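You operate a simulated robot arm through the tools that you are given. There is no shell and no other tool.

The job below is to be done with a simulated robot arm. You get a single attempt, and the scene is never put back.

## Task
Make head two come down in 2 seconds: time a stroke, reset the knob, prove it.
Fine: half a second a mark; up speed knob to mark 4; two strokes in all, head up.

The check looks at the end state, three seconds after you hand in, the way a careful person would. Anything else that was tipped, shoved, dropped, spilled or broken makes it a failure.

## Robot
A 7-joint arm with a two-finger parallel gripper on a trunk, on a base that drives. Base frame: it is fixed to the floor where the robot stands at the start and does not move with it; the origin is under the middle of the robot, x ahead of it, y to its left, z up. Lengths are in mm, angles in rad, forces in N, time in s.
With the tool pointing down near the work surface it reaches from about 140 to 620 mm from the robot's upright axis, wherever it stands. Its first joint turns from -2.897 to 2.897 rad. Places, roughly: air lever of head one [700, -1400, 1100]; air lever of head three [2100, -2700, 1100]; clamp lever of head one [800, -1500, 1200]; clamp lever of head three [2200, -2800, 1200]; clamp lever of head two [1500, -2200, 1200]; down speed knob of head one [900, -1600, 1300]; down speed knob of head three [2200, -2900, 1300]; down speed knob of head two [1600, -2300, 1200]; force display of head two [1500, -2200, 1300]; line compressor four [1250, -2500, 1000]; regulator knob of head two [1400, -2100, 1200]; slide of head one [500, -1800, 1200]; slide of head three [1900, -3100, 1200]; slide of head two [1200, -2400, 1200]; time display of head two [1500, -2200, 1300]; up speed knob of head one [900, -1600, 1100]; up speed knob of head three [2200, -2900, 1100]; up speed knob of head two [1600, -2300, 1100]. Payload 1.57 kg.
The TCP is the grasp point between the finger pads, 30 mm short of the fingertips. In the tool frame z runs along the fingers and y along their closing line. Largest opening 110 mm; finger width 24, thickness 12; the body of the gripper, 48 by 112 mm, starts 78 mm behind the TCP.
Orientation is that of the tool frame in the base frame, as a unit quaternion [x, y, z, w]. With the fingers straight down and closing along the base's y, the tool's x points along the base's -x, its y along +y and its z along -z.

## Interface
- The arm moves only by the tool servo_tool. Its argument "targets" is one flat list of numbers, 6 for each row, row after row: the shift along the tool's x, y, z in units of 30 mm (1.0 is 30 mm), then the turn, a rotation vector about the tool's x, y, z in units of 4 degrees (1.0 is 4 degrees). In form: [x, y, z, wx, wy, wz, x, y, z, wx, wy, wz, ...]. A call has 1 to 20 rows; each row shifts and turns the commanded pose from where the row before left it, along the tool's axes as they then stand. "gripper" is the opening in per cent of the stroke, from 0 (shut) to 100 (fully open), set as the call begins (left out, the last holds). A call with a number of a shift or a turn outside -1 to 1 is refused whole. Each row takes 0.2 s and may step no farther than 50 mm and 0.15 rad from the row before; otherwise, or with a gripper value out of range, the whole call is refused. Where a pose cannot be reached the arm comes as near as it can. A force on the tool above 50 N (or 10 N above the force at the start of the call, whichever is more), or a blocked arm, ends the call early, and 0.2 s more pass. The fingers move at their own pace (about 45 mm/s each) and stop on an object; they squeeze with about 41 N. The grip force told is the motor's: it shows also when the fingers shut on nothing. Time passes only in rows, and 0.2 s behind the last, so rows that do not move let the fingers close. The reply holds the time, the measured pose of the TCP, the force on the tool along the base axes, the opening and the grip force, in the units named above and with some noise, with the torque about the TCP (base axes, N m) and any sound that the robot's microphone picked up.
- Cameras (640 x 400 px; columns grow to the right, rows downward): "scene" is now at [25.7, 127.8, 1585.9]; the picture's right is [-0.30, -0.95, 0.00], its down [-0.51, 0.16, -0.84] and it looks along [0.81, -0.25, -0.54] (base axes); focal length 278 px, centre (320, 200). "wrist" rides on the gripper at [70, 16, -141] in the tool frame; the picture's right is [-0.23, 0.97, 0.00], its down [-0.86, -0.20, -0.48] and it looks along [-0.47, -0.11, 0.88] (tool axes); focal length 222 px, centre (320, 200). There is no depth. A picture from a camera that has moved, and an enlarged one, comes with that camera's place and axes in the base frame and with its lens.
- grab_frame(camera): a new picture of that camera. The clock stands still meanwhile.
- lift_body(by): slides the trunk up (or, below 0, down) by that many mm; the arm and the scene camera ride with it, the base frame stays. It gives what a move gives, with no picture.
- steer(legs): drives the robot by 1 to 6 legs, each [ahead, turn to the left] in mm and rad, along the robot's own axes; the way and the turn of a leg run together, so that a leg with both is an arc; at most 1500 mm and 3.142 rad a leg. The arm and the cameras ride along, it lands a little off, and it stops where it bumps. It gives what a move gives.
- head_to(pan, tilt): turns the head with the scene camera to pan (to the left, within 2.705 rad either way) and tilt (down, from -0.506 to 1.204), counted from straight ahead of the robot. It gives what a move gives.
- enlarge(camera, box): a new picture of the part [left, top, right, bottom] of that camera's present view, enlarged. The clock stands still meanwhile.
- close_job(): hands the job in; it is judged then, once.

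Places have to be worked out from the pictures, the camera data and where the tool is seen. Open the gripper and draw the arm clear of the work before you hand the job in, unless the task says otherwise.

The tools are called by a JSON object that holds its "name" and its "arguments". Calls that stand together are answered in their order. servo_tool: Moves the arm, as the interface text tells. Its arguments: {"type":"object","properties":{"targets":{"type":"array","items":{"type":"number"}},"gripper":{"type":"number"}},"required":["targets"]} The other tools are called the same way: lift_body (by) slides the trunk up or down; steer (legs) drives the base; head_to (pan, tilt) turns the head that bears the scene camera; grab_frame (camera) takes a picture; enlarge (camera, box) takes an enlarged picture of a part of a camera's view; close_job () hands the job in.

At the start:

```text
clock: 0.0
eef_pos: [459.1, -147.2, 1190.7]
tcp_rot: [0.0, 1.0, 0.001, 0.0]
wrist_force: [0.0, 0.0, -0.2]
ft_torque: [0.0, 0.01, 0.0]
gripper_width: 109.8
gripper_force: 0.0
trunk travel left (down, up): [-505.0, 85.0]
robot x, y, heading: [4.3, 2.2, -0.002]
head pan, tilt: [-0.304, 0.567]
```

scene: 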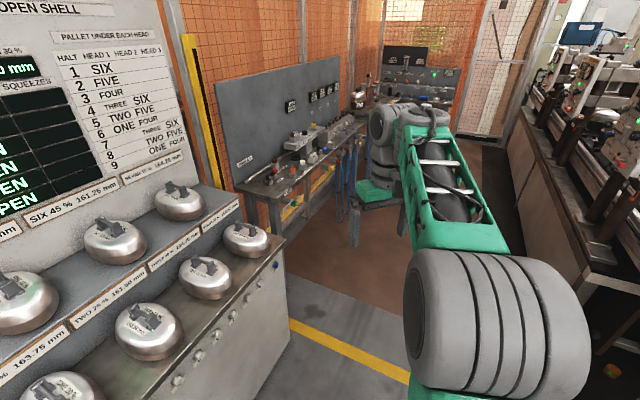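
wrist: 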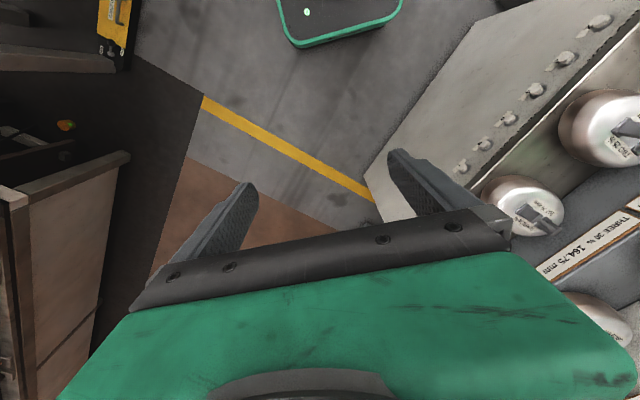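

The scene camera shows a line of stations to the right, where the heads should be. I turn the head to the right to view them.

{"name": "head_to", "arguments": {"pan": -0.95, "tilt": 0.3}}

{"name": "grab_frame", "arguments": {"camera": "scene"}}

```text
clock: 1.0
eef_pos: [459.4, -149.2, 1190.9]
tcp_rot: [-0.001, 1.0, 0.0, 0.0]
wrist_force: [0.5, 0.1, -0.4]
ft_torque: [0.06, 0.0, 0.01]
gripper_width: 110.2
gripper_force: 0.1
trunk travel left (down, up): [-505.0, 85.0]
robot x, y, heading: [0.6, 0.3, 0.002]
head pan, tilt: [-0.949, 0.3]
```

```text
taken
camera scene: at [-5.2, 78.6, 1610.3], right [-0.81, -0.58, 0.0], down [-0.17, 0.24, -0.96], along [0.56, -0.78, -0.3], focal length 278 px, centre (320, 200)
```

scene: 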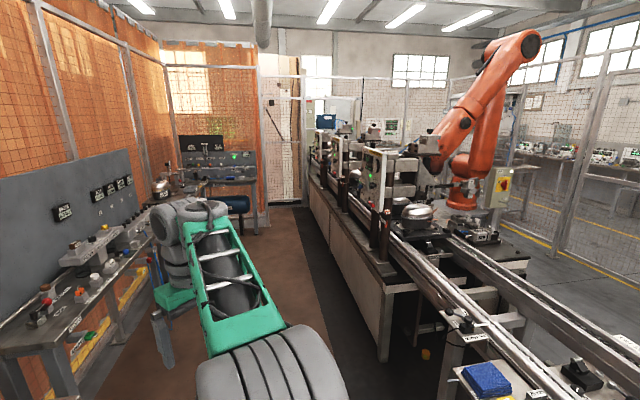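

The line of heads runs away from me to the right of the aisle. I enlarge that part to tell the heads and their controls apart.

{"name": "enlarge", "arguments": {"camera": "scene", "box": [280, 90, 480, 290]}}

{"name": "enlarge", "arguments": {"camera": "scene", "box": [300, 100, 400, 200]}}

{"name": "enlarge", "arguments": {"camera": "scene", "box": [0, 120, 280, 300]}}

{"name": "enlarge", "arguments": {"camera": "scene", "box": [400, 260, 640, 400]}}

```text
2.00 times, centred on (380, 190) of scene
camera zoom: at [-5.2, 78.6, 1610.3], right [-0.81, -0.58, 0.0], down [-0.17, 0.24, -0.96], along [0.56, -0.78, -0.3], focal length 557 px, centre (200, 220)
```

zoom: 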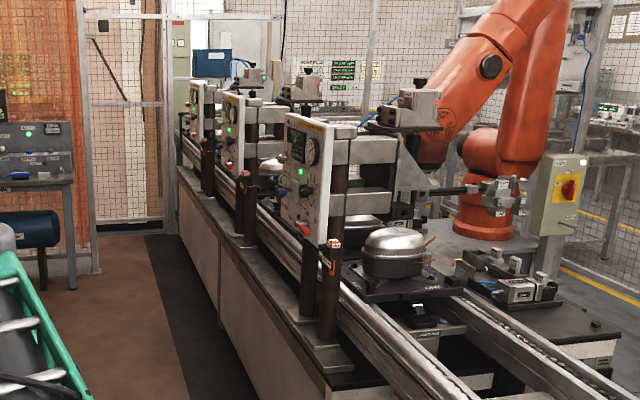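

```text
4.00 times, centred on (350, 150) of scene
camera zoom: at [-5.2, 78.6, 1610.3], right [-0.81, -0.58, 0.0], down [-0.17, 0.24, -0.96], along [0.56, -0.78, -0.3], focal length 1113 px, centre (200, 400)
```

zoom: 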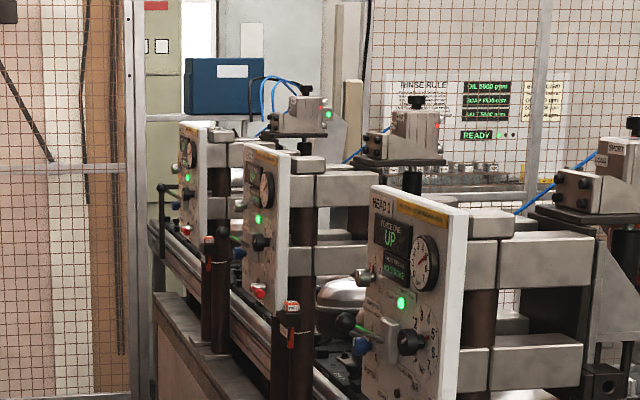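

```text
2.22 times, centred on (140, 210) of scene
camera zoom: at [-5.2, 78.6, 1610.3], right [-0.81, -0.58, 0.0], down [-0.17, 0.24, -0.96], along [0.56, -0.78, -0.3], focal length 618 px, centre (720, 178)
```

zoom: 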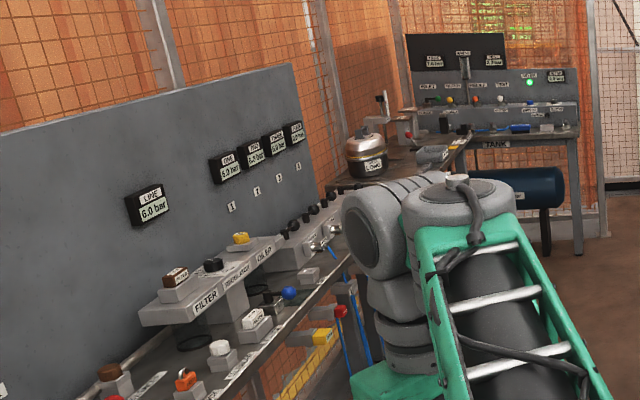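

```text
2.67 times, centred on (520, 330) of scene
camera zoom: at [-5.2, 78.6, 1610.3], right [-0.81, -0.58, 0.0], down [-0.17, 0.24, -0.96], along [0.56, -0.78, -0.3], focal length 742 px, centre (-213, -147)
```

zoom: 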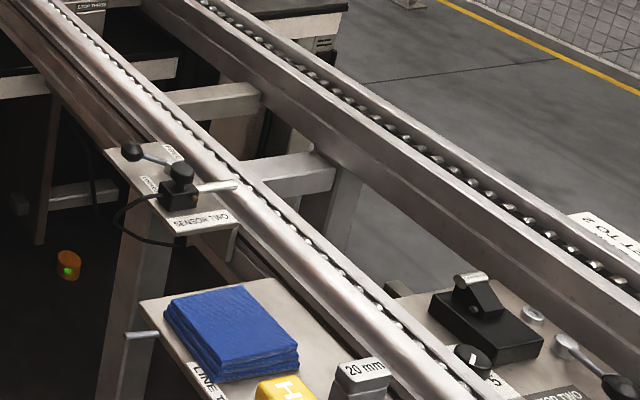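

Head two's panel is the second white panel, facing the aisle at about (1500,-2200), and the aisle is free about 1.4 m wide. I turn to run along the aisle and drive partway.

{"name": "steer", "arguments": {"legs": [[0, -0.72], [1300, 0]]}}

{"name": "grab_frame", "arguments": {"camera": "scene"}}

```text
clock: 9.5
eef_pos: [1223.9, -1284.3, 1190.5]
tcp_rot: [0.356, 0.935, -0.001, 0.0]
wrist_force: [0.6, -0.5, 0.2]
ft_torque: [0.0, 0.0, -0.05]
gripper_width: 110.2
gripper_force: 0.2
trunk travel left (down, up): [-505.0, 85.0]
robot x, y, heading: [980.3, -865.6, -0.729]
head pan, tilt: [-0.949, 0.3]
```

```text
taken
camera scene: at [1029.8, -806.5, 1610.4], right [-0.99, 0.11, 0.0], down [0.03, 0.29, -0.96], along [-0.1, -0.95, -0.3], focal length 278 px, centre (320, 200)
```

scene: 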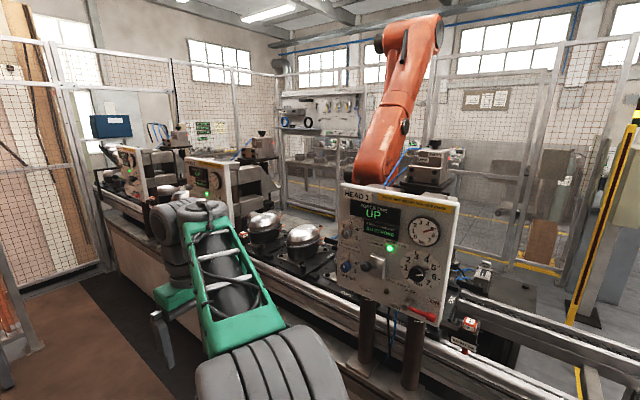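

I now see head one's panel, laid out like head two's presumably. I enlarge it to read the controls.

{"name": "enlarge", "arguments": {"camera": "scene", "box": [320, 170, 480, 330]}}

{"name": "enlarge", "arguments": {"camera": "scene", "box": [80, 120, 280, 280]}}

```text
2.50 times, centred on (400, 250) of scene
camera zoom: at [1029.8, -806.5, 1610.4], right [-0.99, 0.11, 0.0], down [0.03, 0.29, -0.96], along [-0.1, -0.95, -0.3], focal length 696 px, centre (120, 75)
```

zoom: 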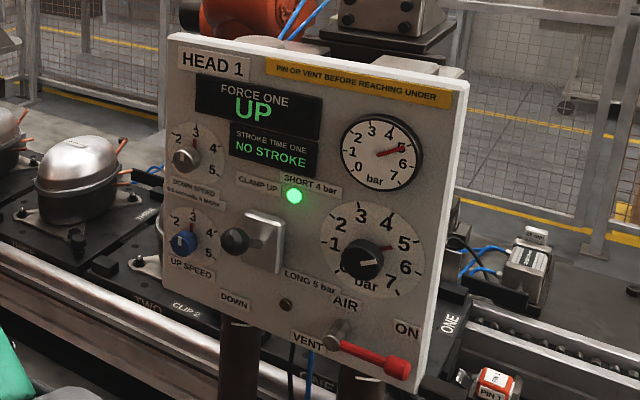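

```text
2.50 times, centred on (180, 200) of scene
camera zoom: at [1029.8, -806.5, 1610.4], right [-0.99, 0.11, 0.0], down [0.03, 0.29, -0.96], along [-0.1, -0.95, -0.3], focal length 696 px, centre (670, 200)
```

zoom: 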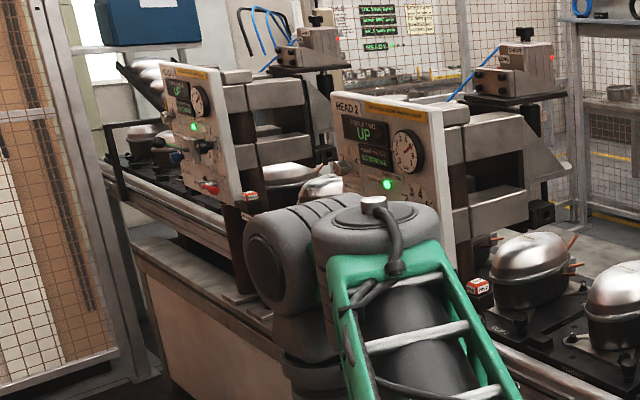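

Panel layout is clear: speed knobs stacked at left, clamp lever in the middle (up/down), regulator right, air lever at the bottom. I drive on till I'm in front of head two and turn to face it, watching the reading.

{"name": "steer", "arguments": {"legs": [[1300, 0]]}}

{"name": "grab_frame", "arguments": {"camera": "scene"}}

```text
clock: 16.0
eef_pos: [2202.4, -2127.0, 1190.3]
tcp_rot: [0.347, 0.938, -0.001, 0.0]
wrist_force: [-0.1, 0.0, -0.2]
ft_torque: [0.03, 0.02, -0.01]
gripper_width: 110.2
gripper_force: 0.0
trunk travel left (down, up): [-505.0, 85.0]
robot x, y, heading: [1950.3, -1710.3, -0.706]
head pan, tilt: [-0.949, 0.3]
```

```text
taken
camera scene: at [1997.4, -1652.3, 1610.4], right [-1.0, 0.09, 0.0], down [0.03, 0.29, -0.96], along [-0.08, -0.95, -0.3], focal length 278 px, centre (320, 200)
```

scene: 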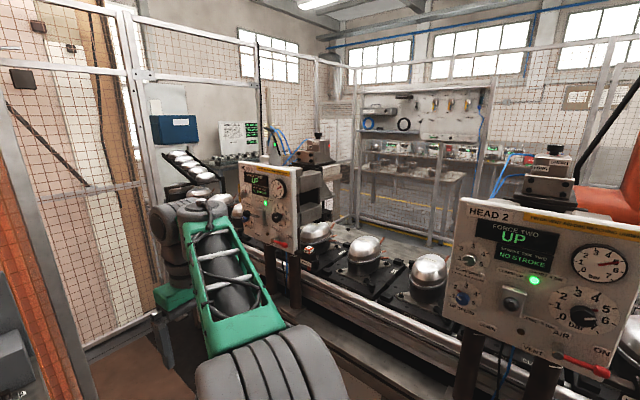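

I am right opposite head two (UP, NO STROKE shown). I turn in place to the right to face its panel; the arm's sweep radius (about 550 mm) is less than the roughly 600 mm clearance.

{"name": "steer", "arguments": {"legs": [[0, -1.62]]}}

{"name": "head_to", "arguments": {"pan": 0.0, "tilt": 0.5}}

{"name": "grab_frame", "arguments": {"camera": "scene"}}

{"name": "grab_frame", "arguments": {"camera": "wrist"}}

```text
clock: 20.3
eef_pos: [1530.4, -1951.9, 1191.0]
tcp_rot: [0.916, 0.402, 0.001, 0.001]
wrist_force: [0.6, 0.0, 0.1]
ft_torque: [-0.01, 0.0, -0.03]
gripper_width: 109.9
gripper_force: 0.0
trunk travel left (down, up): [-505.0, 85.0]
robot x, y, heading: [1952.8, -1711.1, -2.317]
head pan, tilt: [-0.949, 0.3]
```

```text
clock: 21.5
eef_pos: [1530.3, -1953.3, 1190.2]
tcp_rot: [0.916, 0.401, 0.0, -0.001]
wrist_force: [0.1, 0.1, -0.3]
ft_torque: [0.0, 0.0, -0.02]
gripper_width: 110.1
gripper_force: 0.1
trunk travel left (down, up): [-505.0, 85.0]
robot x, y, heading: [1947.4, -1718.5, -2.314]
head pan, tilt: [0.0, 0.499]
```

```text
taken
camera scene: at [2043.1, -1843.2, 1592.0], right [-0.73, 0.68, 0.0], down [0.32, 0.35, -0.88], along [-0.6, -0.65, -0.48], focal length 278 px, centre (320, 200)
```

scene: 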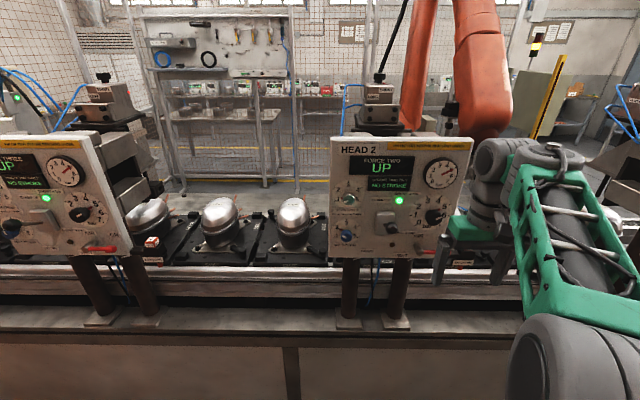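

```text
taken
camera wrist: at [1590.2, -1912.7, 1332.1], right [0.56, -0.83, 0.0], down [-0.73, -0.49, 0.48], along [-0.4, -0.27, -0.88], focal length 222 px, centre (320, 200)
```

wrist: 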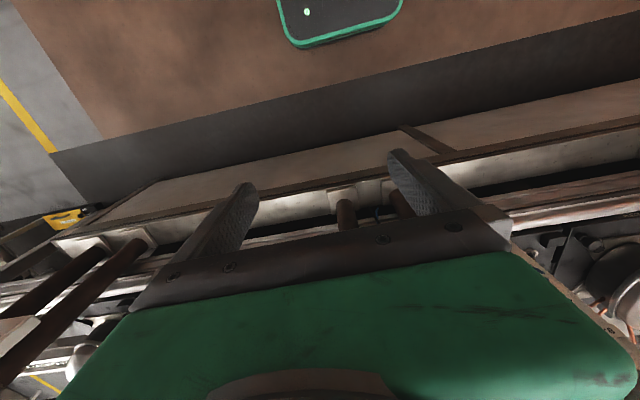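

Head two's panel is ahead and nearly face-on. I enlarge it to read the knob settings and displays.

{"name": "enlarge", "arguments": {"camera": "scene", "box": [325, 130, 485, 270]}}

{"name": "enlarge", "arguments": {"camera": "scene", "box": [325, 175, 405, 245]}}

{"name": "enlarge", "arguments": {"camera": "scene", "box": [395, 180, 475, 250]}}

```text
2.86 times, centred on (405, 200) of scene
camera zoom: at [2043.1, -1843.2, 1592.0], right [-0.73, 0.68, 0.0], down [0.32, 0.35, -0.88], along [-0.6, -0.65, -0.48], focal length 795 px, centre (77, 200)
```

zoom: 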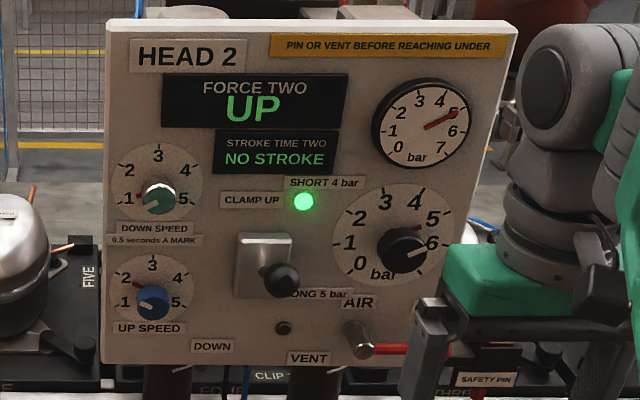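

```text
5.71 times, centred on (365, 210) of scene
camera zoom: at [2043.1, -1843.2, 1592.0], right [-0.73, 0.68, 0.0], down [0.32, 0.35, -0.88], along [-0.6, -0.65, -0.48], focal length 1590 px, centre (63, 143)
```

zoom: 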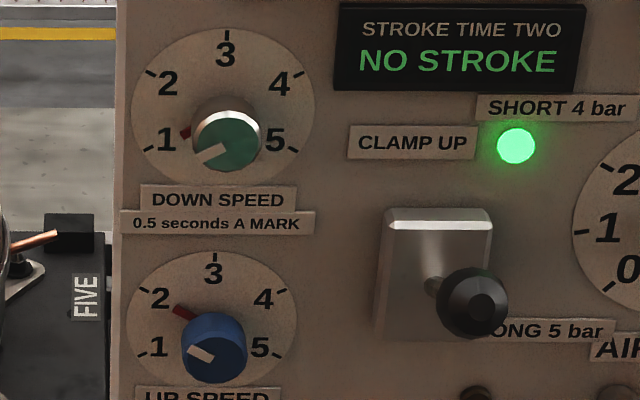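

```text
5.71 times, centred on (435, 215) of scene
camera zoom: at [2043.1, -1843.2, 1592.0], right [-0.73, 0.68, 0.0], down [0.32, 0.35, -0.88], along [-0.6, -0.65, -0.48], focal length 1590 px, centre (-337, 114)
```

zoom: 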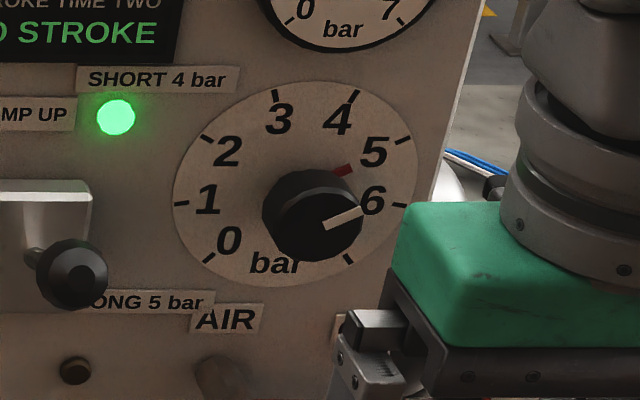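

The panel shows down speed near mark 1, up speed near mark 2, gauge 5 bar, head UP, no stroke yet. I zoom closer on the clamp lever and knobs, and glance at what lies under the head.

{"name": "enlarge", "arguments": {"camera": "scene", "box": [378, 200, 418, 230]}}

{"name": "enlarge", "arguments": {"camera": "scene", "box": [335, 185, 375, 245]}}

{"name": "enlarge", "arguments": {"camera": "scene", "box": [260, 60, 500, 300]}}

{"name": "enlarge", "arguments": {"camera": "scene", "box": [0, 120, 160, 280]}}

```text
13.33 times, centred on (398, 215) of scene
camera zoom: at [2043.1, -1843.2, 1592.0], right [-0.73, 0.68, 0.0], down [0.32, 0.35, -0.88], along [-0.6, -0.65, -0.48], focal length 3711 px, centre (-720, 0)
```

zoom: 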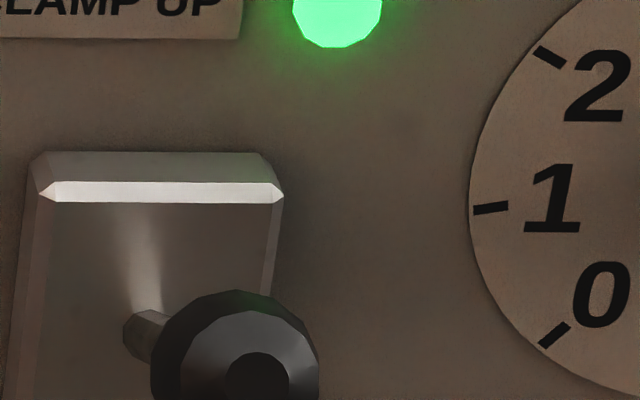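

```text
6.67 times, centred on (355, 215) of scene
camera zoom: at [2043.1, -1843.2, 1592.0], right [-0.73, 0.68, 0.0], down [0.32, 0.35, -0.88], along [-0.6, -0.65, -0.48], focal length 1855 px, centre (87, 100)
```

zoom: 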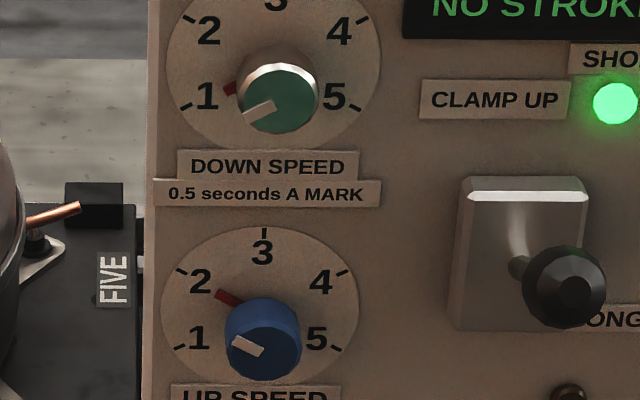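

```text
1.67 times, centred on (380, 180) of scene
camera zoom: at [2043.1, -1843.2, 1592.0], right [-0.73, 0.68, 0.0], down [0.32, 0.35, -0.88], along [-0.6, -0.65, -0.48], focal length 464 px, centre (220, 233)
```

zoom: 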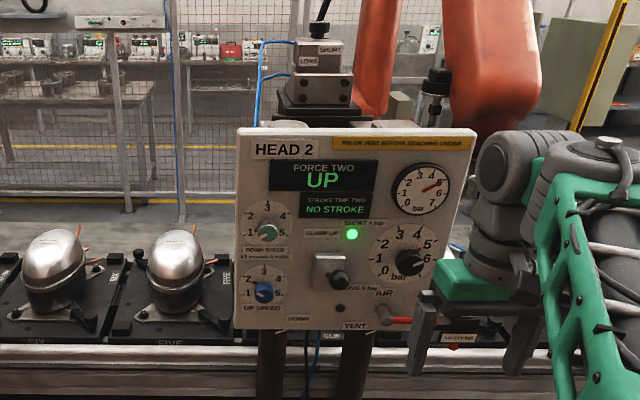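

```text
2.50 times, centred on (80, 200) of scene
camera zoom: at [2043.1, -1843.2, 1592.0], right [-0.73, 0.68, 0.0], down [0.32, 0.35, -0.88], along [-0.6, -0.65, -0.48], focal length 696 px, centre (920, 200)
```

zoom: 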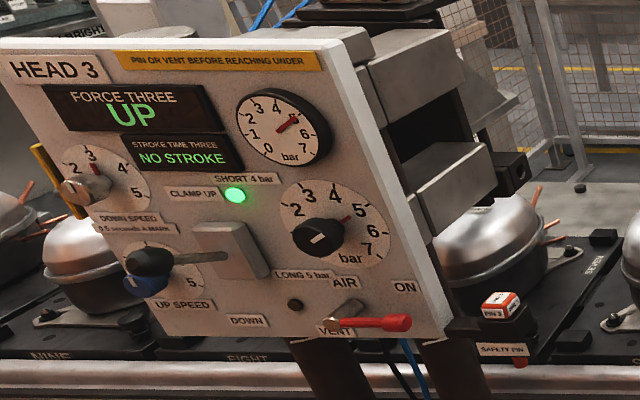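

The clamp lever's ball sits about 70 mm out from the panel, tilted up (CLAMP UP lit); air is ON with 5 bar. Now I pitch the tool up from vertical to point at the panel, sliding it leftward meanwhile, well clear of the panel.

{"name": "servo_tool", "arguments": {"targets": [0, 0.2, 0, 0, -1, 0, 0, 0.2, 0, 0, -1, 0, 0, 0.2, 0, 0, -1, 0, 0, 0.2, 0, 0, -1, 0, 0, 0.2, 0, 0, -1, 0, 0, 0.2, 0, 0, -1, 0, 0, 0.2, 0, 0, -1, 0, 0, 0.2, 0, 0, -1, 0, 0, 0.2, 0, 0, -1, 0, 0, 0.2, 0, 0, -1, 0], "gripper": 60}}

```text
clock: 23.7
eef_pos: [1575.5, -1991.3, 1189.6]
tcp_rot: [0.86, 0.377, -0.315, 0.138]
wrist_force: [0.6, 0.1, 0.5]
ft_torque: [0.01, -0.05, -0.02]
gripper_width: 65.9
gripper_force: 0.1
trunk travel left (down, up): [-505.0, 85.0]
robot x, y, heading: [1950.3, -1716.0, -2.315]
head pan, tilt: [0.0, 0.499]
```

The pitch is 40° along with no force. I finish the pitch to 90° and keep sliding left.

{"name": "servo_tool", "arguments": {"targets": [0, 0.2, 0, 0, -1, 0, 0, 0.2, 0, 0, -1, 0, 0, 0.2, 0, 0, -1, 0, 0, 0.2, 0, 0, -1, 0, 0, 0.2, 0, 0, -1, 0, 0, 0.2, 0, 0, -1, 0, 0, 0.2, 0, 0, -1, 0, 0, 0.2, 0, 0, -1, 0, 0, 0.2, 0, 0, -1, 0, 0, 0.2, 0, 0, -1, 0, 0, 0, 0, 0, -1, 0, 0, 0, 0, 0, -1, 0, 0, 0, 0, 0, -0.5, 0]}}

{"name": "grab_frame", "arguments": {"camera": "scene"}}

{"name": "grab_frame", "arguments": {"camera": "wrist"}}

```text
clock: 25.2
eef_pos: [1585.4, -2014.1, 1120.3]
tcp_rot: [0.819, 0.325, -0.422, 0.214]
wrist_force: [-0.4, 0.5, 0.5]
ft_torque: [0.03, -0.03, -0.02]
gripper_width: 66.2
gripper_force: 0.1
trunk travel left (down, up): [-505.0, 85.0]
robot x, y, heading: [1950.6, -1712.4, -2.319]
head pan, tilt: [0.0, 0.499]
stopped in row 7: the arm was blocked; the commanded pose is now the measured one
```

```text
taken
camera scene: at [2042.6, -1843.7, 1588.9], right [-0.74, 0.68, 0.0], down [0.32, 0.35, -0.88], along [-0.59, -0.65, -0.48], focal length 278 px, centre (320, 200)
```

scene: 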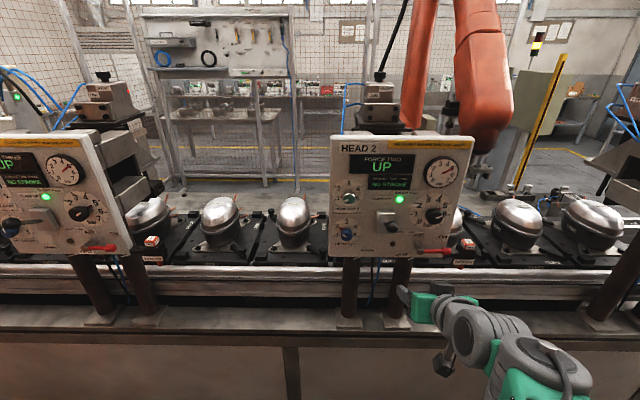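

```text
taken
camera wrist: at [1707.3, -1913.5, 1141.7], right [0.59, -0.76, 0.26], down [-0.25, 0.14, 0.96], along [-0.77, -0.63, -0.11], focal length 222 px, centre (320, 200)
```

wrist: 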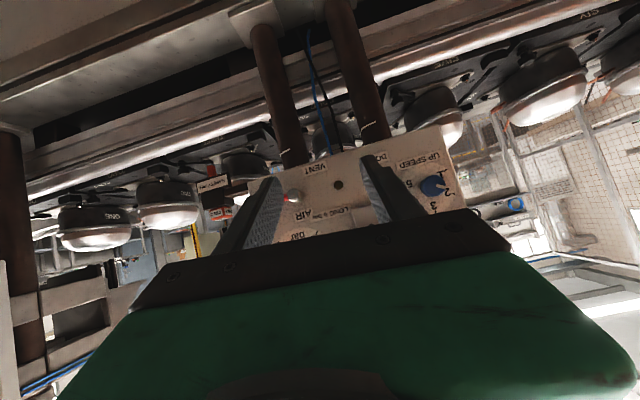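

The arm ran into a joint limit because the forearm is too steep; nothing was touched. I lower the trunk by 200 mm so the arm can hold the tool level at panel height, and then lift the TCP straight up.

{"name": "lift_body", "arguments": {"by": -200}}

{"name": "servo_tool", "arguments": {"targets": [-0.83, 0.076, -0.553, 0, 0, 0, -0.83, 0.076, -0.553, 0, 0, 0, -0.83, 0.076, -0.553, 0, 0, 0, -0.83, 0.076, -0.553, 0, 0, 0, -0.83, 0.076, -0.553, 0, 0, 0, -0.83, 0.076, -0.553, 0, 0, 0, -0.83, 0.076, -0.553, 0, 0, 0, -0.83, 0.076, -0.553, 0, 0, 0]}}

```text
clock: 26.7
eef_pos: [1664.1, -1985.8, 859.2]
tcp_rot: [0.879, 0.315, -0.286, 0.214]
wrist_force: [0.5, 0.5, -0.3]
ft_torque: [-0.04, 0.0, 0.01]
gripper_width: 66.1
gripper_force: 0.0
trunk travel left (down, up): [-382.0, 208.0]
robot x, y, heading: [1950.3, -1711.6, -2.316]
head pan, tilt: [0.0, 0.499]
stopped: the arm was blocked; the commanded pose is now the measured one
```

```text
clock: 28.5
eef_pos: [1596.3, -2011.6, 1092.6]
tcp_rot: [0.878, 0.315, -0.291, 0.214]
wrist_force: [-0.2, -0.9, 0.3]
ft_torque: [0.01, -0.03, 0.0]
gripper_width: 66.0
gripper_force: 0.1
trunk travel left (down, up): [-382.0, 208.0]
robot x, y, heading: [1951.7, -1717.2, -2.314]
head pan, tilt: [0.0, 0.499]
```

The trunk stopped 123 mm down with the arm folded against something; after the lift the arm moves freely. I look before going on.

{"name": "grab_frame", "arguments": {"camera": "scene"}}

{"name": "grab_frame", "arguments": {"camera": "wrist"}}

```text
taken
camera scene: at [2043.1, -1843.3, 1467.5], right [-0.74, 0.68, 0.0], down [0.32, 0.35, -0.88], along [-0.6, -0.65, -0.48], focal length 278 px, centre (320, 200)
```

scene: 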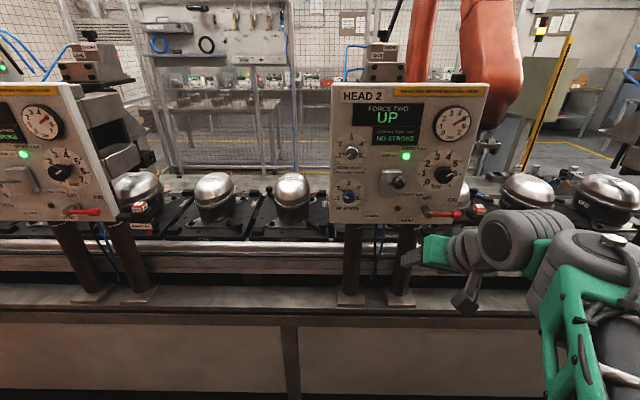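

```text
taken
camera wrist: at [1705.3, -1914.4, 1155.2], right [0.52, -0.79, 0.33], down [-0.5, 0.04, 0.87], along [-0.7, -0.61, -0.37], focal length 222 px, centre (320, 200)
```

wrist: 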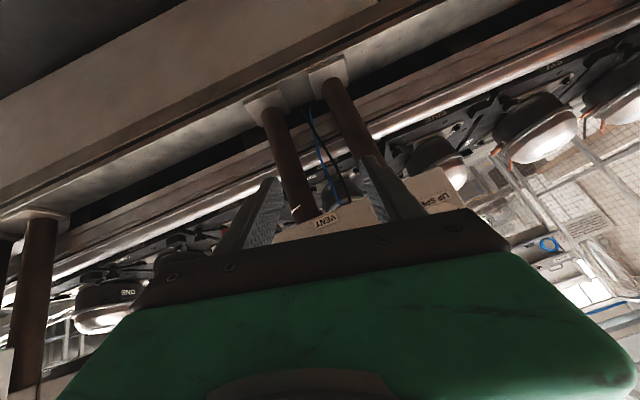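

The tool is now 48° below level, at F≈457 mm ahead. I raise it and move it slightly forward, then lower the trunk some more.

{"name": "servo_tool", "arguments": {"targets": [-0.646, 0.193, -0.74, 0, 0, 0, -0.646, 0.193, -0.74, 0, 0, 0, -0.646, 0.193, -0.74, 0, 0, 0, -0.646, 0.193, -0.74, 0, 0, 0, -0.744, 0.06, 0.665, 0, 0, 0, -0.646, 0.193, -0.74, 0, 0, 0]}}

{"name": "lift_body", "arguments": {"by": -100}}

```text
clock: 29.9
eef_pos: [1575.8, -2034.5, 1241.8]
tcp_rot: [0.879, 0.315, -0.289, 0.213]
wrist_force: [0.2, 0.3, -0.1]
ft_torque: [0.0, -0.03, 0.0]
gripper_width: 65.9
gripper_force: 0.0
trunk travel left (down, up): [-382.0, 208.0]
robot x, y, heading: [1950.9, -1717.6, -2.312]
head pan, tilt: [0.0, 0.499]
```

```text
clock: 31.2
eef_pos: [1578.2, -2034.9, 1143.7]
tcp_rot: [0.878, 0.316, -0.29, 0.214]
wrist_force: [1.0, 0.4, -0.3]
ft_torque: [0.04, -0.03, -0.01]
gripper_width: 66.1
gripper_force: 0.0
trunk travel left (down, up): [-282.0, 308.0]
robot x, y, heading: [1950.6, -1715.0, -2.319]
head pan, tilt: [0.0, 0.499]
```

Trunk is now 223 mm lower. I raise and advance a little, then rotate the tool level with a fixed-axis turn (about 50°).

{"name": "servo_tool", "arguments": {"targets": [-0.646, 0.193, -0.74, 0, 0, 0, -0.646, 0.193, -0.74, 0, 0, 0, -0.744, 0.06, 0.665, 0, 0, 0, 0, 0, 0, 0.028, -0.93, -0.229, 0, 0, 0, 0.028, -0.93, -0.229, 0, 0, 0, 0.028, -0.93, -0.229, 0, 0, 0, 0.028, -0.93, -0.229, 0, 0, 0, 0.028, -0.93, -0.229, 0, 0, 0, 0.028, -0.93, -0.229, 0, 0, 0, 0.028, -0.93, -0.229, 0, 0, 0, 0.028, -0.93, -0.229, 0, 0, 0, 0.028, -0.93, -0.229, 0, 0, 0, 0.028, -0.93, -0.229, 0, 0, 0, 0.028, -0.93, -0.229, 0, 0, 0, 0.028, -0.93, -0.229, 0, 0, 0, 0.028, -0.93, -0.229]}}

{"name": "grab_frame", "arguments": {"camera": "scene"}}

{"name": "grab_frame", "arguments": {"camera": "wrist"}}

```text
clock: 34.8
eef_pos: [1533.2, -2063.1, 1156.2]
tcp_rot: [0.679, 0.28, -0.619, 0.279]
wrist_force: [-0.4, 0.6, 0.7]
ft_torque: [0.0, -0.03, 0.01]
gripper_width: 66.1
gripper_force: 0.1
out of reach, approached as far as the arm can: row 2
trunk travel left (down, up): [-282.0, 308.0]
robot x, y, heading: [1948.5, -1717.8, -2.315]
head pan, tilt: [0.0, 0.499]
stopped in row 16: the arm was blocked; the commanded pose is now the measured one
```

```text
taken
camera scene: at [2043.1, -1843.2, 1372.0], right [-0.74, 0.68, 0.0], down [0.32, 0.35, -0.88], along [-0.6, -0.65, -0.48], focal length 278 px, centre (320, 200)
```

scene: 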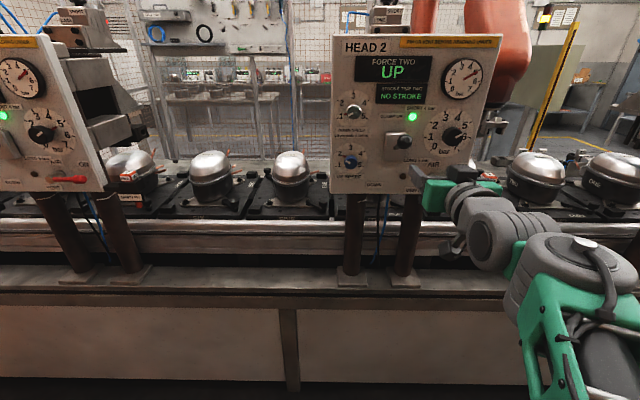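

```text
taken
camera wrist: at [1647.6, -1968.1, 1098.0], right [0.69, -0.68, 0.26], down [0.12, 0.45, 0.88], along [-0.72, -0.58, 0.39], focal length 222 px, centre (320, 200)
```

wrist: 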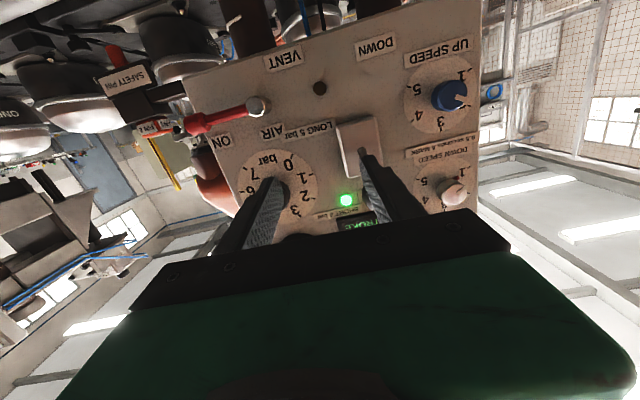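

The tool is now about 4° below level, facing the panel at F≈535 mm, and the wrist view (upside down) shows the panel. I try rolling the tool −90° so the fingers close vertically, ready to cage the lever and with turning range for the knobs.

{"name": "servo_tool", "arguments": {"targets": [0, 0, 0, 0, 0, -1, 0, 0, 0, 0, 0, -1, 0, 0, 0, 0, 0, -1, 0, 0, 0, 0, 0, -1, 0, 0, 0, 0, 0, -1, 0, 0, 0, 0, 0, -1, 0, 0, 0, 0, 0, -1, 0, 0, 0, 0, 0, -1, 0, 0, 0, 0, 0, -1, 0, 0, 0, 0, 0, -1, 0, 0, 0, 0, 0, -1, 0, 0, 0, 0, 0, -1, 0, 0, 0, 0, 0, -1, 0, 0, 0, 0, 0, -1, 0, 0, 0, 0, 0, -1, 0, 0, 0, 0, 0, -1, 0, 0, 0, 0, 0, -1, 0, 0, 0, 0, 0, -1, 0, 0, 0, 0, 0, -1, 0, 0, 0, 0, 0, -1]}}

{"name": "grab_frame", "arguments": {"camera": "wrist"}}

```text
clock: 39.0
eef_pos: [1534.1, -2061.8, 1152.1]
tcp_rot: [-0.339, -0.651, 0.653, 0.185]
wrist_force: [-1.5, 0.3, 0.5]
ft_torque: [-0.03, 0.01, 0.0]
gripper_width: 66.0
gripper_force: 0.0
trunk travel left (down, up): [-282.0, 308.0]
robot x, y, heading: [1950.4, -1716.9, -2.316]
head pan, tilt: [0.0, 0.499]
```

```text
taken
camera wrist: at [1585.0, -1913.1, 1133.5], right [0.35, -0.24, -0.9], down [0.89, -0.22, 0.41], along [-0.3, -0.95, 0.13], focal length 222 px, centre (320, 200)
```

wrist: 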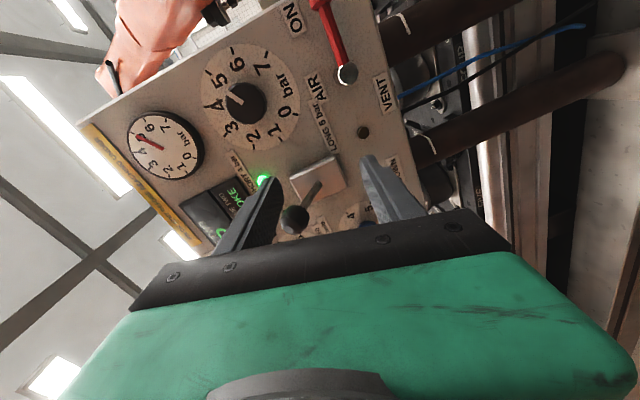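

Triangulating scene and wrist views: lever ball at about 603 mm ahead, 23 mm right, z 1200, lamp at z 1231, panel face near 688 mm ahead. I square up the tool and move it in front of the ball, still 40 mm short of it.

{"name": "servo_tool", "arguments": {"targets": [0, 0, 0, 0.365, -0.077, -0.97, 0, 0, 0, 0.365, -0.077, -0.97, 0, 0, 0, 0.365, -0.077, -0.97, -0.77, 0, 0, 0, 0, 0, -0.77, 0, 0, 0, 0, 0, 0, -0.8, 0, 0, 0, 0, 0, -0.8, 0, 0, 0, 0]}}

{"name": "grab_frame", "arguments": {"camera": "wrist"}}

{"name": "grab_frame", "arguments": {"camera": "scene"}}

```text
clock: 40.8
eef_pos: [1559.4, -2101.9, 1172.5]
tcp_rot: [0.267, 0.673, -0.644, -0.249]
wrist_force: [-0.2, 0.4, 0.2]
ft_torque: [-0.01, 0.01, 0.01]
gripper_width: 65.8
gripper_force: 0.1
trunk travel left (down, up): [-282.0, 308.0]
robot x, y, heading: [1949.1, -1716.4, -2.318]
head pan, tilt: [0.0, 0.499]
stopped in row 7: the arm was blocked; the commanded pose is now the measured one
```

```text
taken
camera wrist: at [1603.9, -1951.1, 1162.5], right [0.21, -0.12, -0.97], down [0.94, -0.23, 0.23], along [-0.26, -0.96, 0.07], focal length 222 px, centre (320, 200)
```

wrist: 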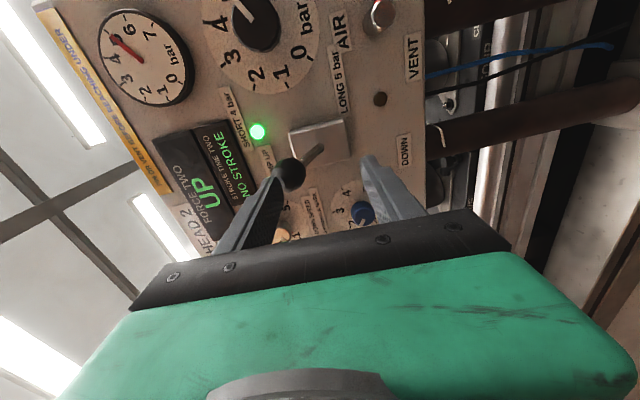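

```text
taken
camera scene: at [2043.1, -1843.4, 1366.8], right [-0.74, 0.68, 0.0], down [0.32, 0.35, -0.88], along [-0.6, -0.65, -0.48], focal length 278 px, centre (320, 200)
```

scene: 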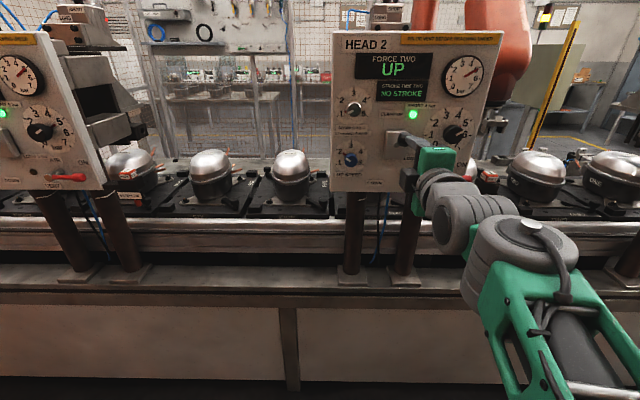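

Raising with the arm alone hits a joint limit, but the tool is now squared up: R≈24 mm, z 1172, tips about 10 mm short of the ball. I use the trunk to lift 30 mm instead.

{"name": "lift_body", "arguments": {"by": 30}}

{"name": "grab_frame", "arguments": {"camera": "wrist"}}

{"name": "enlarge", "arguments": {"camera": "scene", "box": [320, 20, 520, 220]}}

```text
clock: 41.5
eef_pos: [1558.1, -2100.7, 1204.6]
tcp_rot: [0.266, 0.673, -0.644, -0.248]
wrist_force: [-0.3, -0.1, -0.6]
ft_torque: [-0.03, -0.01, 0.02]
gripper_width: 65.8
gripper_force: 0.1
trunk travel left (down, up): [-312.0, 278.0]
robot x, y, heading: [1947.1, -1715.4, -2.316]
head pan, tilt: [0.0, 0.499]
```

```text
taken
camera wrist: at [1604.2, -1950.9, 1195.2], right [0.2, -0.13, -0.97], down [0.94, -0.23, 0.23], along [-0.26, -0.96, 0.07], focal length 222 px, centre (320, 200)
```

wrist: 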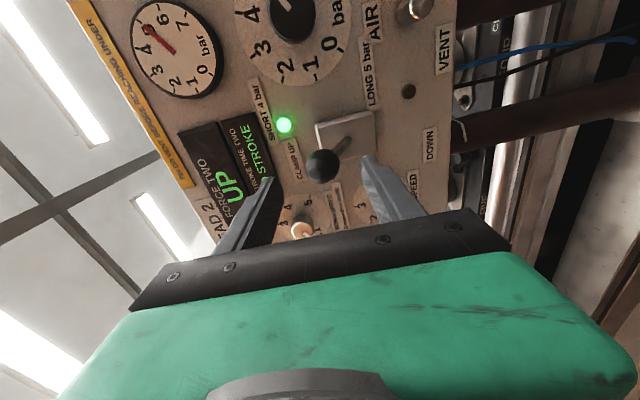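

```text
2.00 times, centred on (420, 120) of scene
camera zoom: at [2043.2, -1843.4, 1399.0], right [-0.74, 0.68, 0.0], down [0.32, 0.35, -0.88], along [-0.6, -0.65, -0.48], focal length 557 px, centre (120, 360)
```

zoom: 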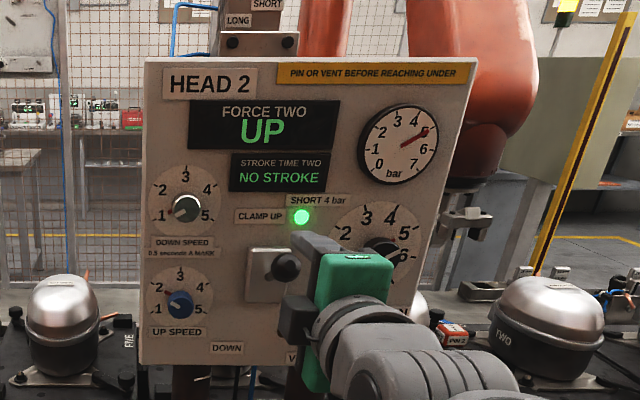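

The ball sits midway between the open fingers, and its image position matches my estimate. I advance 45 mm to cage the ball without closing.

{"name": "servo_tool", "arguments": {"targets": [0, 0, 0.75, 0, 0, 0, 0, 0, 0.75, 0, 0, 0]}}

{"name": "grab_frame", "arguments": {"camera": "wrist"}}

{"name": "enlarge", "arguments": {"camera": "scene", "box": [320, 20, 520, 220]}}

```text
clock: 42.1
eef_pos: [1528.2, -2132.2, 1204.0]
tcp_rot: [0.265, 0.671, -0.646, -0.249]
wrist_force: [0.5, -0.3, 0.6]
ft_torque: [-0.01, -0.03, -0.01]
gripper_width: 65.8
gripper_force: 0.1
trunk travel left (down, up): [-312.0, 278.0]
robot x, y, heading: [1947.8, -1712.3, -2.308]
head pan, tilt: [0.0, 0.499]
```

```text
taken
camera wrist: at [1574.6, -1983.3, 1194.8], right [0.2, -0.13, -0.97], down [0.95, -0.23, 0.23], along [-0.26, -0.96, 0.08], focal length 222 px, centre (320, 200)
```

wrist: 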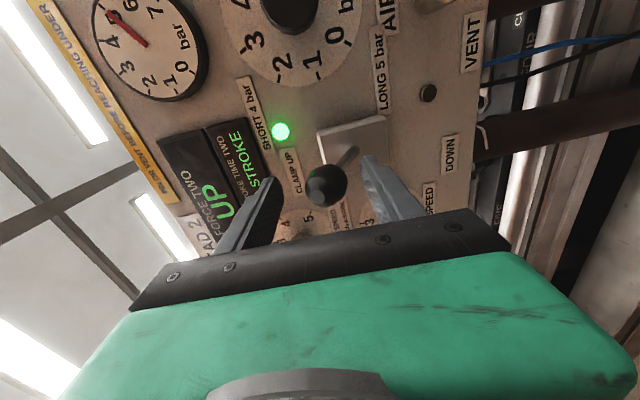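

```text
2.00 times, centred on (420, 120) of scene
camera zoom: at [2043.2, -1843.3, 1398.6], right [-0.74, 0.68, 0.0], down [0.32, 0.35, -0.88], along [-0.6, -0.65, -0.48], focal length 557 px, centre (120, 360)
```

zoom: 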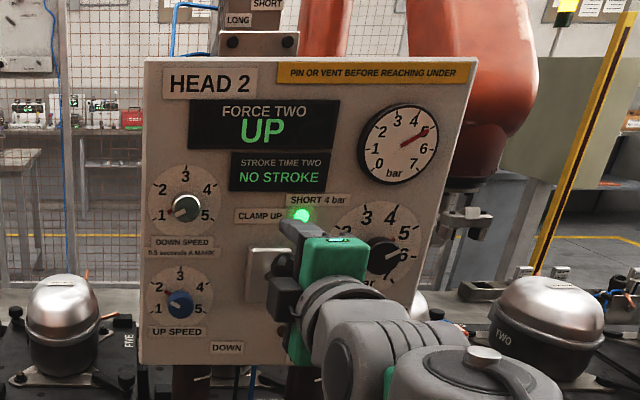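

TCP is at F≈591, R≈24, with the ball caged between the upper and lower finger. I push the lever down with the upper finger in small rows and watch the lamp and display.

{"name": "servo_tool", "arguments": {"targets": [0, 0.5, 0, 0, 0, 0, 0, 0.5, 0, 0, 0, 0, 0, 0.5, 0, 0, 0, 0, 0, 0.5, 0, 0, 0, 0, 0, 0.5, 0, 0, 0, 0]}}

{"name": "grab_frame", "arguments": {"camera": "wrist"}}

{"name": "enlarge", "arguments": {"camera": "scene", "box": [320, 20, 520, 220]}}

```text
clock: 43.3
eef_pos: [1530.4, -2132.3, 1127.8]
tcp_rot: [0.265, 0.673, -0.644, -0.248]
wrist_force: [0.1, -1.2, 0.6]
ft_torque: [0.02, 0.0, 0.02]
gripper_width: 66.4
gripper_force: 0.2
trunk travel left (down, up): [-312.0, 278.0]
robot x, y, heading: [1950.4, -1716.1, -2.312]
head pan, tilt: [0.0, 0.499]
```

```text
taken
camera wrist: at [1577.3, -1981.5, 1117.9], right [0.2, -0.13, -0.97], down [0.95, -0.23, 0.23], along [-0.26, -0.96, 0.07], focal length 222 px, centre (320, 200)
```

wrist: 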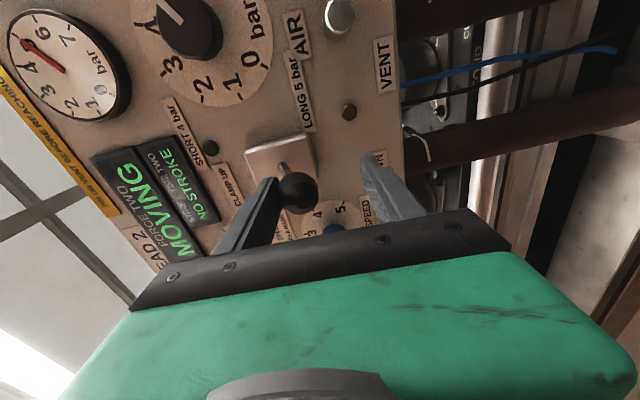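

```text
2.00 times, centred on (420, 120) of scene
camera zoom: at [2043.2, -1843.3, 1398.5], right [-0.74, 0.68, 0.0], down [0.32, 0.35, -0.88], along [-0.6, -0.65, -0.48], focal length 557 px, centre (120, 360)
```

zoom: 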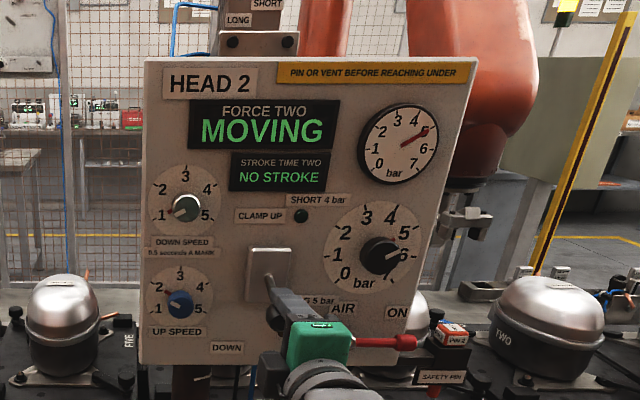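

The head is MOVING and the up lamp is off, so the lever has switched. I push it 15 mm more to seat it, then wait for the stroke to finish.

{"name": "servo_tool", "arguments": {"targets": [0, 0.5, 0, 0, 0, 0, 0, 0, 0, 0, 0, 0, 0, 0, 0, 0, 0, 0, 0, 0, 0, 0, 0, 0, 0, 0, 0, 0, 0, 0, 0, 0, 0, 0, 0, 0, 0, 0, 0, 0, 0, 0, 0, 0, 0, 0, 0, 0, 0, 0, 0, 0, 0, 0, 0, 0, 0, 0, 0, 0, 0, 0, 0, 0, 0, 0, 0, 0, 0, 0, 0, 0, 0, 0, 0, 0, 0, 0, 0, 0, 0, 0, 0, 0, 0, 0, 0, 0, 0, 0]}}

{"name": "grab_frame", "arguments": {"camera": "wrist"}}

{"name": "enlarge", "arguments": {"camera": "scene", "box": [320, 20, 520, 220]}}

```text
clock: 46.5
eef_pos: [1532.1, -2132.3, 1114.3]
tcp_rot: [0.265, 0.672, -0.645, -0.249]
wrist_force: [0.5, -0.9, 0.5]
ft_torque: [0.02, 0.01, 0.02]
gripper_width: 65.9
gripper_force: 0.0
trunk travel left (down, up): [-312.0, 278.0]
robot x, y, heading: [1950.9, -1715.0, -2.314]
head pan, tilt: [0.0, 0.499]
```

```text
taken
camera wrist: at [1577.5, -1981.5, 1104.5], right [0.2, -0.13, -0.97], down [0.95, -0.23, 0.23], along [-0.26, -0.96, 0.07], focal length 222 px, centre (320, 200)
```

wrist: 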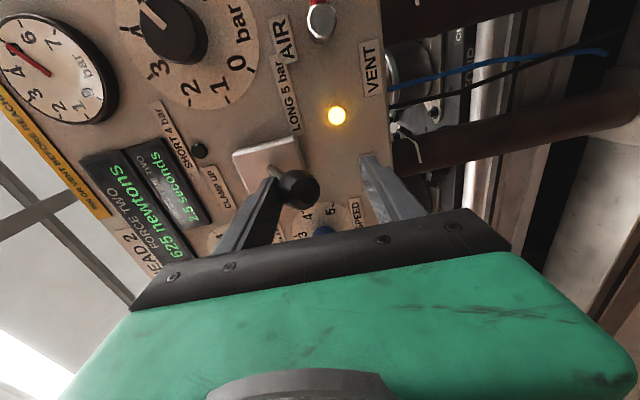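

```text
2.00 times, centred on (420, 120) of scene
camera zoom: at [2043.2, -1843.3, 1398.5], right [-0.74, 0.68, 0.0], down [0.32, 0.35, -0.88], along [-0.6, -0.65, -0.48], focal length 557 px, centre (120, 360)
```

zoom: 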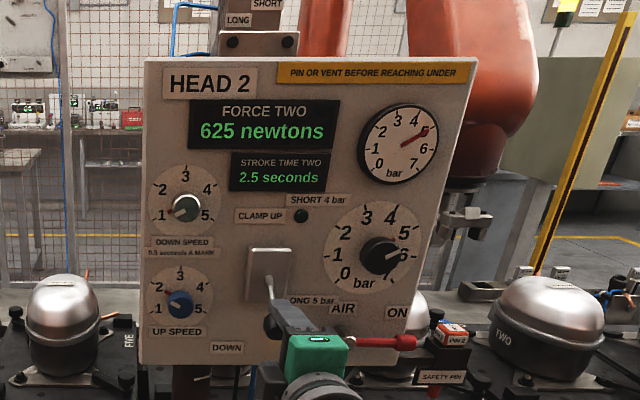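

Stroke one reads 2.5 seconds, 625 N, with the DOWN lamp lit. I now raise the lever with the lower finger so the head goes back up.

{"name": "servo_tool", "arguments": {"targets": [0, -0.5, 0, 0, 0, 0, 0, -0.5, 0, 0, 0, 0, 0, -0.5, 0, 0, 0, 0, 0, -0.5, 0, 0, 0, 0, 0, -0.5, 0, 0, 0, 0, 0, -0.5, 0, 0, 0, 0]}}

{"name": "grab_frame", "arguments": {"camera": "wrist"}}

{"name": "enlarge", "arguments": {"camera": "scene", "box": [320, 20, 520, 220]}}

```text
clock: 47.9
eef_pos: [1528.4, -2134.2, 1205.2]
tcp_rot: [0.266, 0.672, -0.645, -0.248]
wrist_force: [0.5, 0.8, -1.7]
ft_torque: [0.03, 0.01, -0.02]
gripper_width: 67.0
gripper_force: 0.8
trunk travel left (down, up): [-312.0, 278.0]
robot x, y, heading: [1948.8, -1720.0, -2.316]
head pan, tilt: [0.0, 0.499]
```

```text
taken
camera wrist: at [1574.7, -1983.6, 1195.0], right [0.2, -0.13, -0.97], down [0.95, -0.23, 0.23], along [-0.26, -0.96, 0.07], focal length 222 px, centre (320, 200)
```

wrist: 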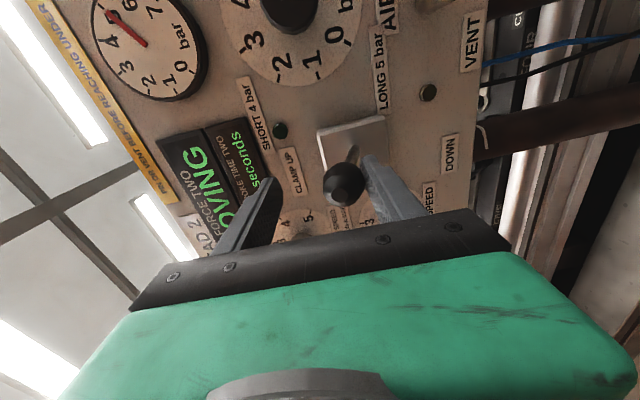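

```text
2.00 times, centred on (420, 120) of scene
camera zoom: at [2043.1, -1843.3, 1398.6], right [-0.74, 0.68, 0.0], down [0.32, 0.35, -0.88], along [-0.6, -0.65, -0.48], focal length 557 px, centre (120, 360)
```

zoom: 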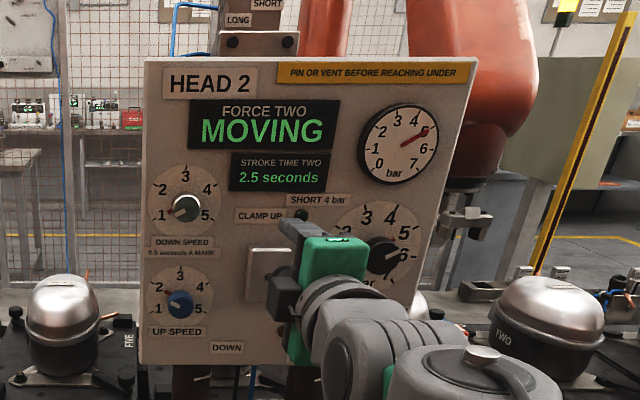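

The head is moving up again; the lever ball is about 11 mm below its original up position. I lift the trunk 12 mm to seat the lever fully up.

{"name": "lift_body", "arguments": {"by": 12}}

{"name": "servo_tool", "arguments": {"targets": [0, 0, 0, 0, 0, 0, 0, 0, 0, 0, 0, 0, 0, 0, 0, 0, 0, 0, 0, 0, 0, 0, 0, 0, 0, 0, 0, 0, 0, 0]}}

{"name": "grab_frame", "arguments": {"camera": "wrist"}}

```text
clock: 48.5
eef_pos: [1529.0, -2135.4, 1217.5]
tcp_rot: [0.266, 0.671, -0.645, -0.25]
wrist_force: [-0.2, -0.6, -0.9]
ft_torque: [0.02, -0.01, 0.0]
gripper_width: 67.0
gripper_force: 0.6
trunk travel left (down, up): [-324.0, 266.0]
robot x, y, heading: [1947.5, -1715.3, -2.313]
head pan, tilt: [0.0, 0.499]
```

```text
clock: 49.7
eef_pos: [1528.9, -2134.9, 1216.7]
tcp_rot: [0.265, 0.672, -0.645, -0.25]
wrist_force: [0.1, 0.0, 0.1]
ft_torque: [0.01, 0.01, -0.04]
gripper_width: 66.2
gripper_force: 0.3
trunk travel left (down, up): [-324.0, 266.0]
robot x, y, heading: [1950.6, -1714.1, -2.318]
head pan, tilt: [0.0, 0.499]
```

```text
taken
camera wrist: at [1574.7, -1983.6, 1206.7], right [0.2, -0.13, -0.97], down [0.95, -0.23, 0.23], along [-0.26, -0.96, 0.07], focal length 222 px, centre (320, 200)
```

wrist: 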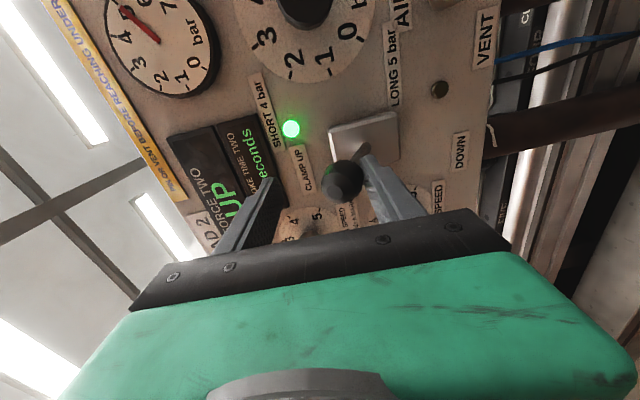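

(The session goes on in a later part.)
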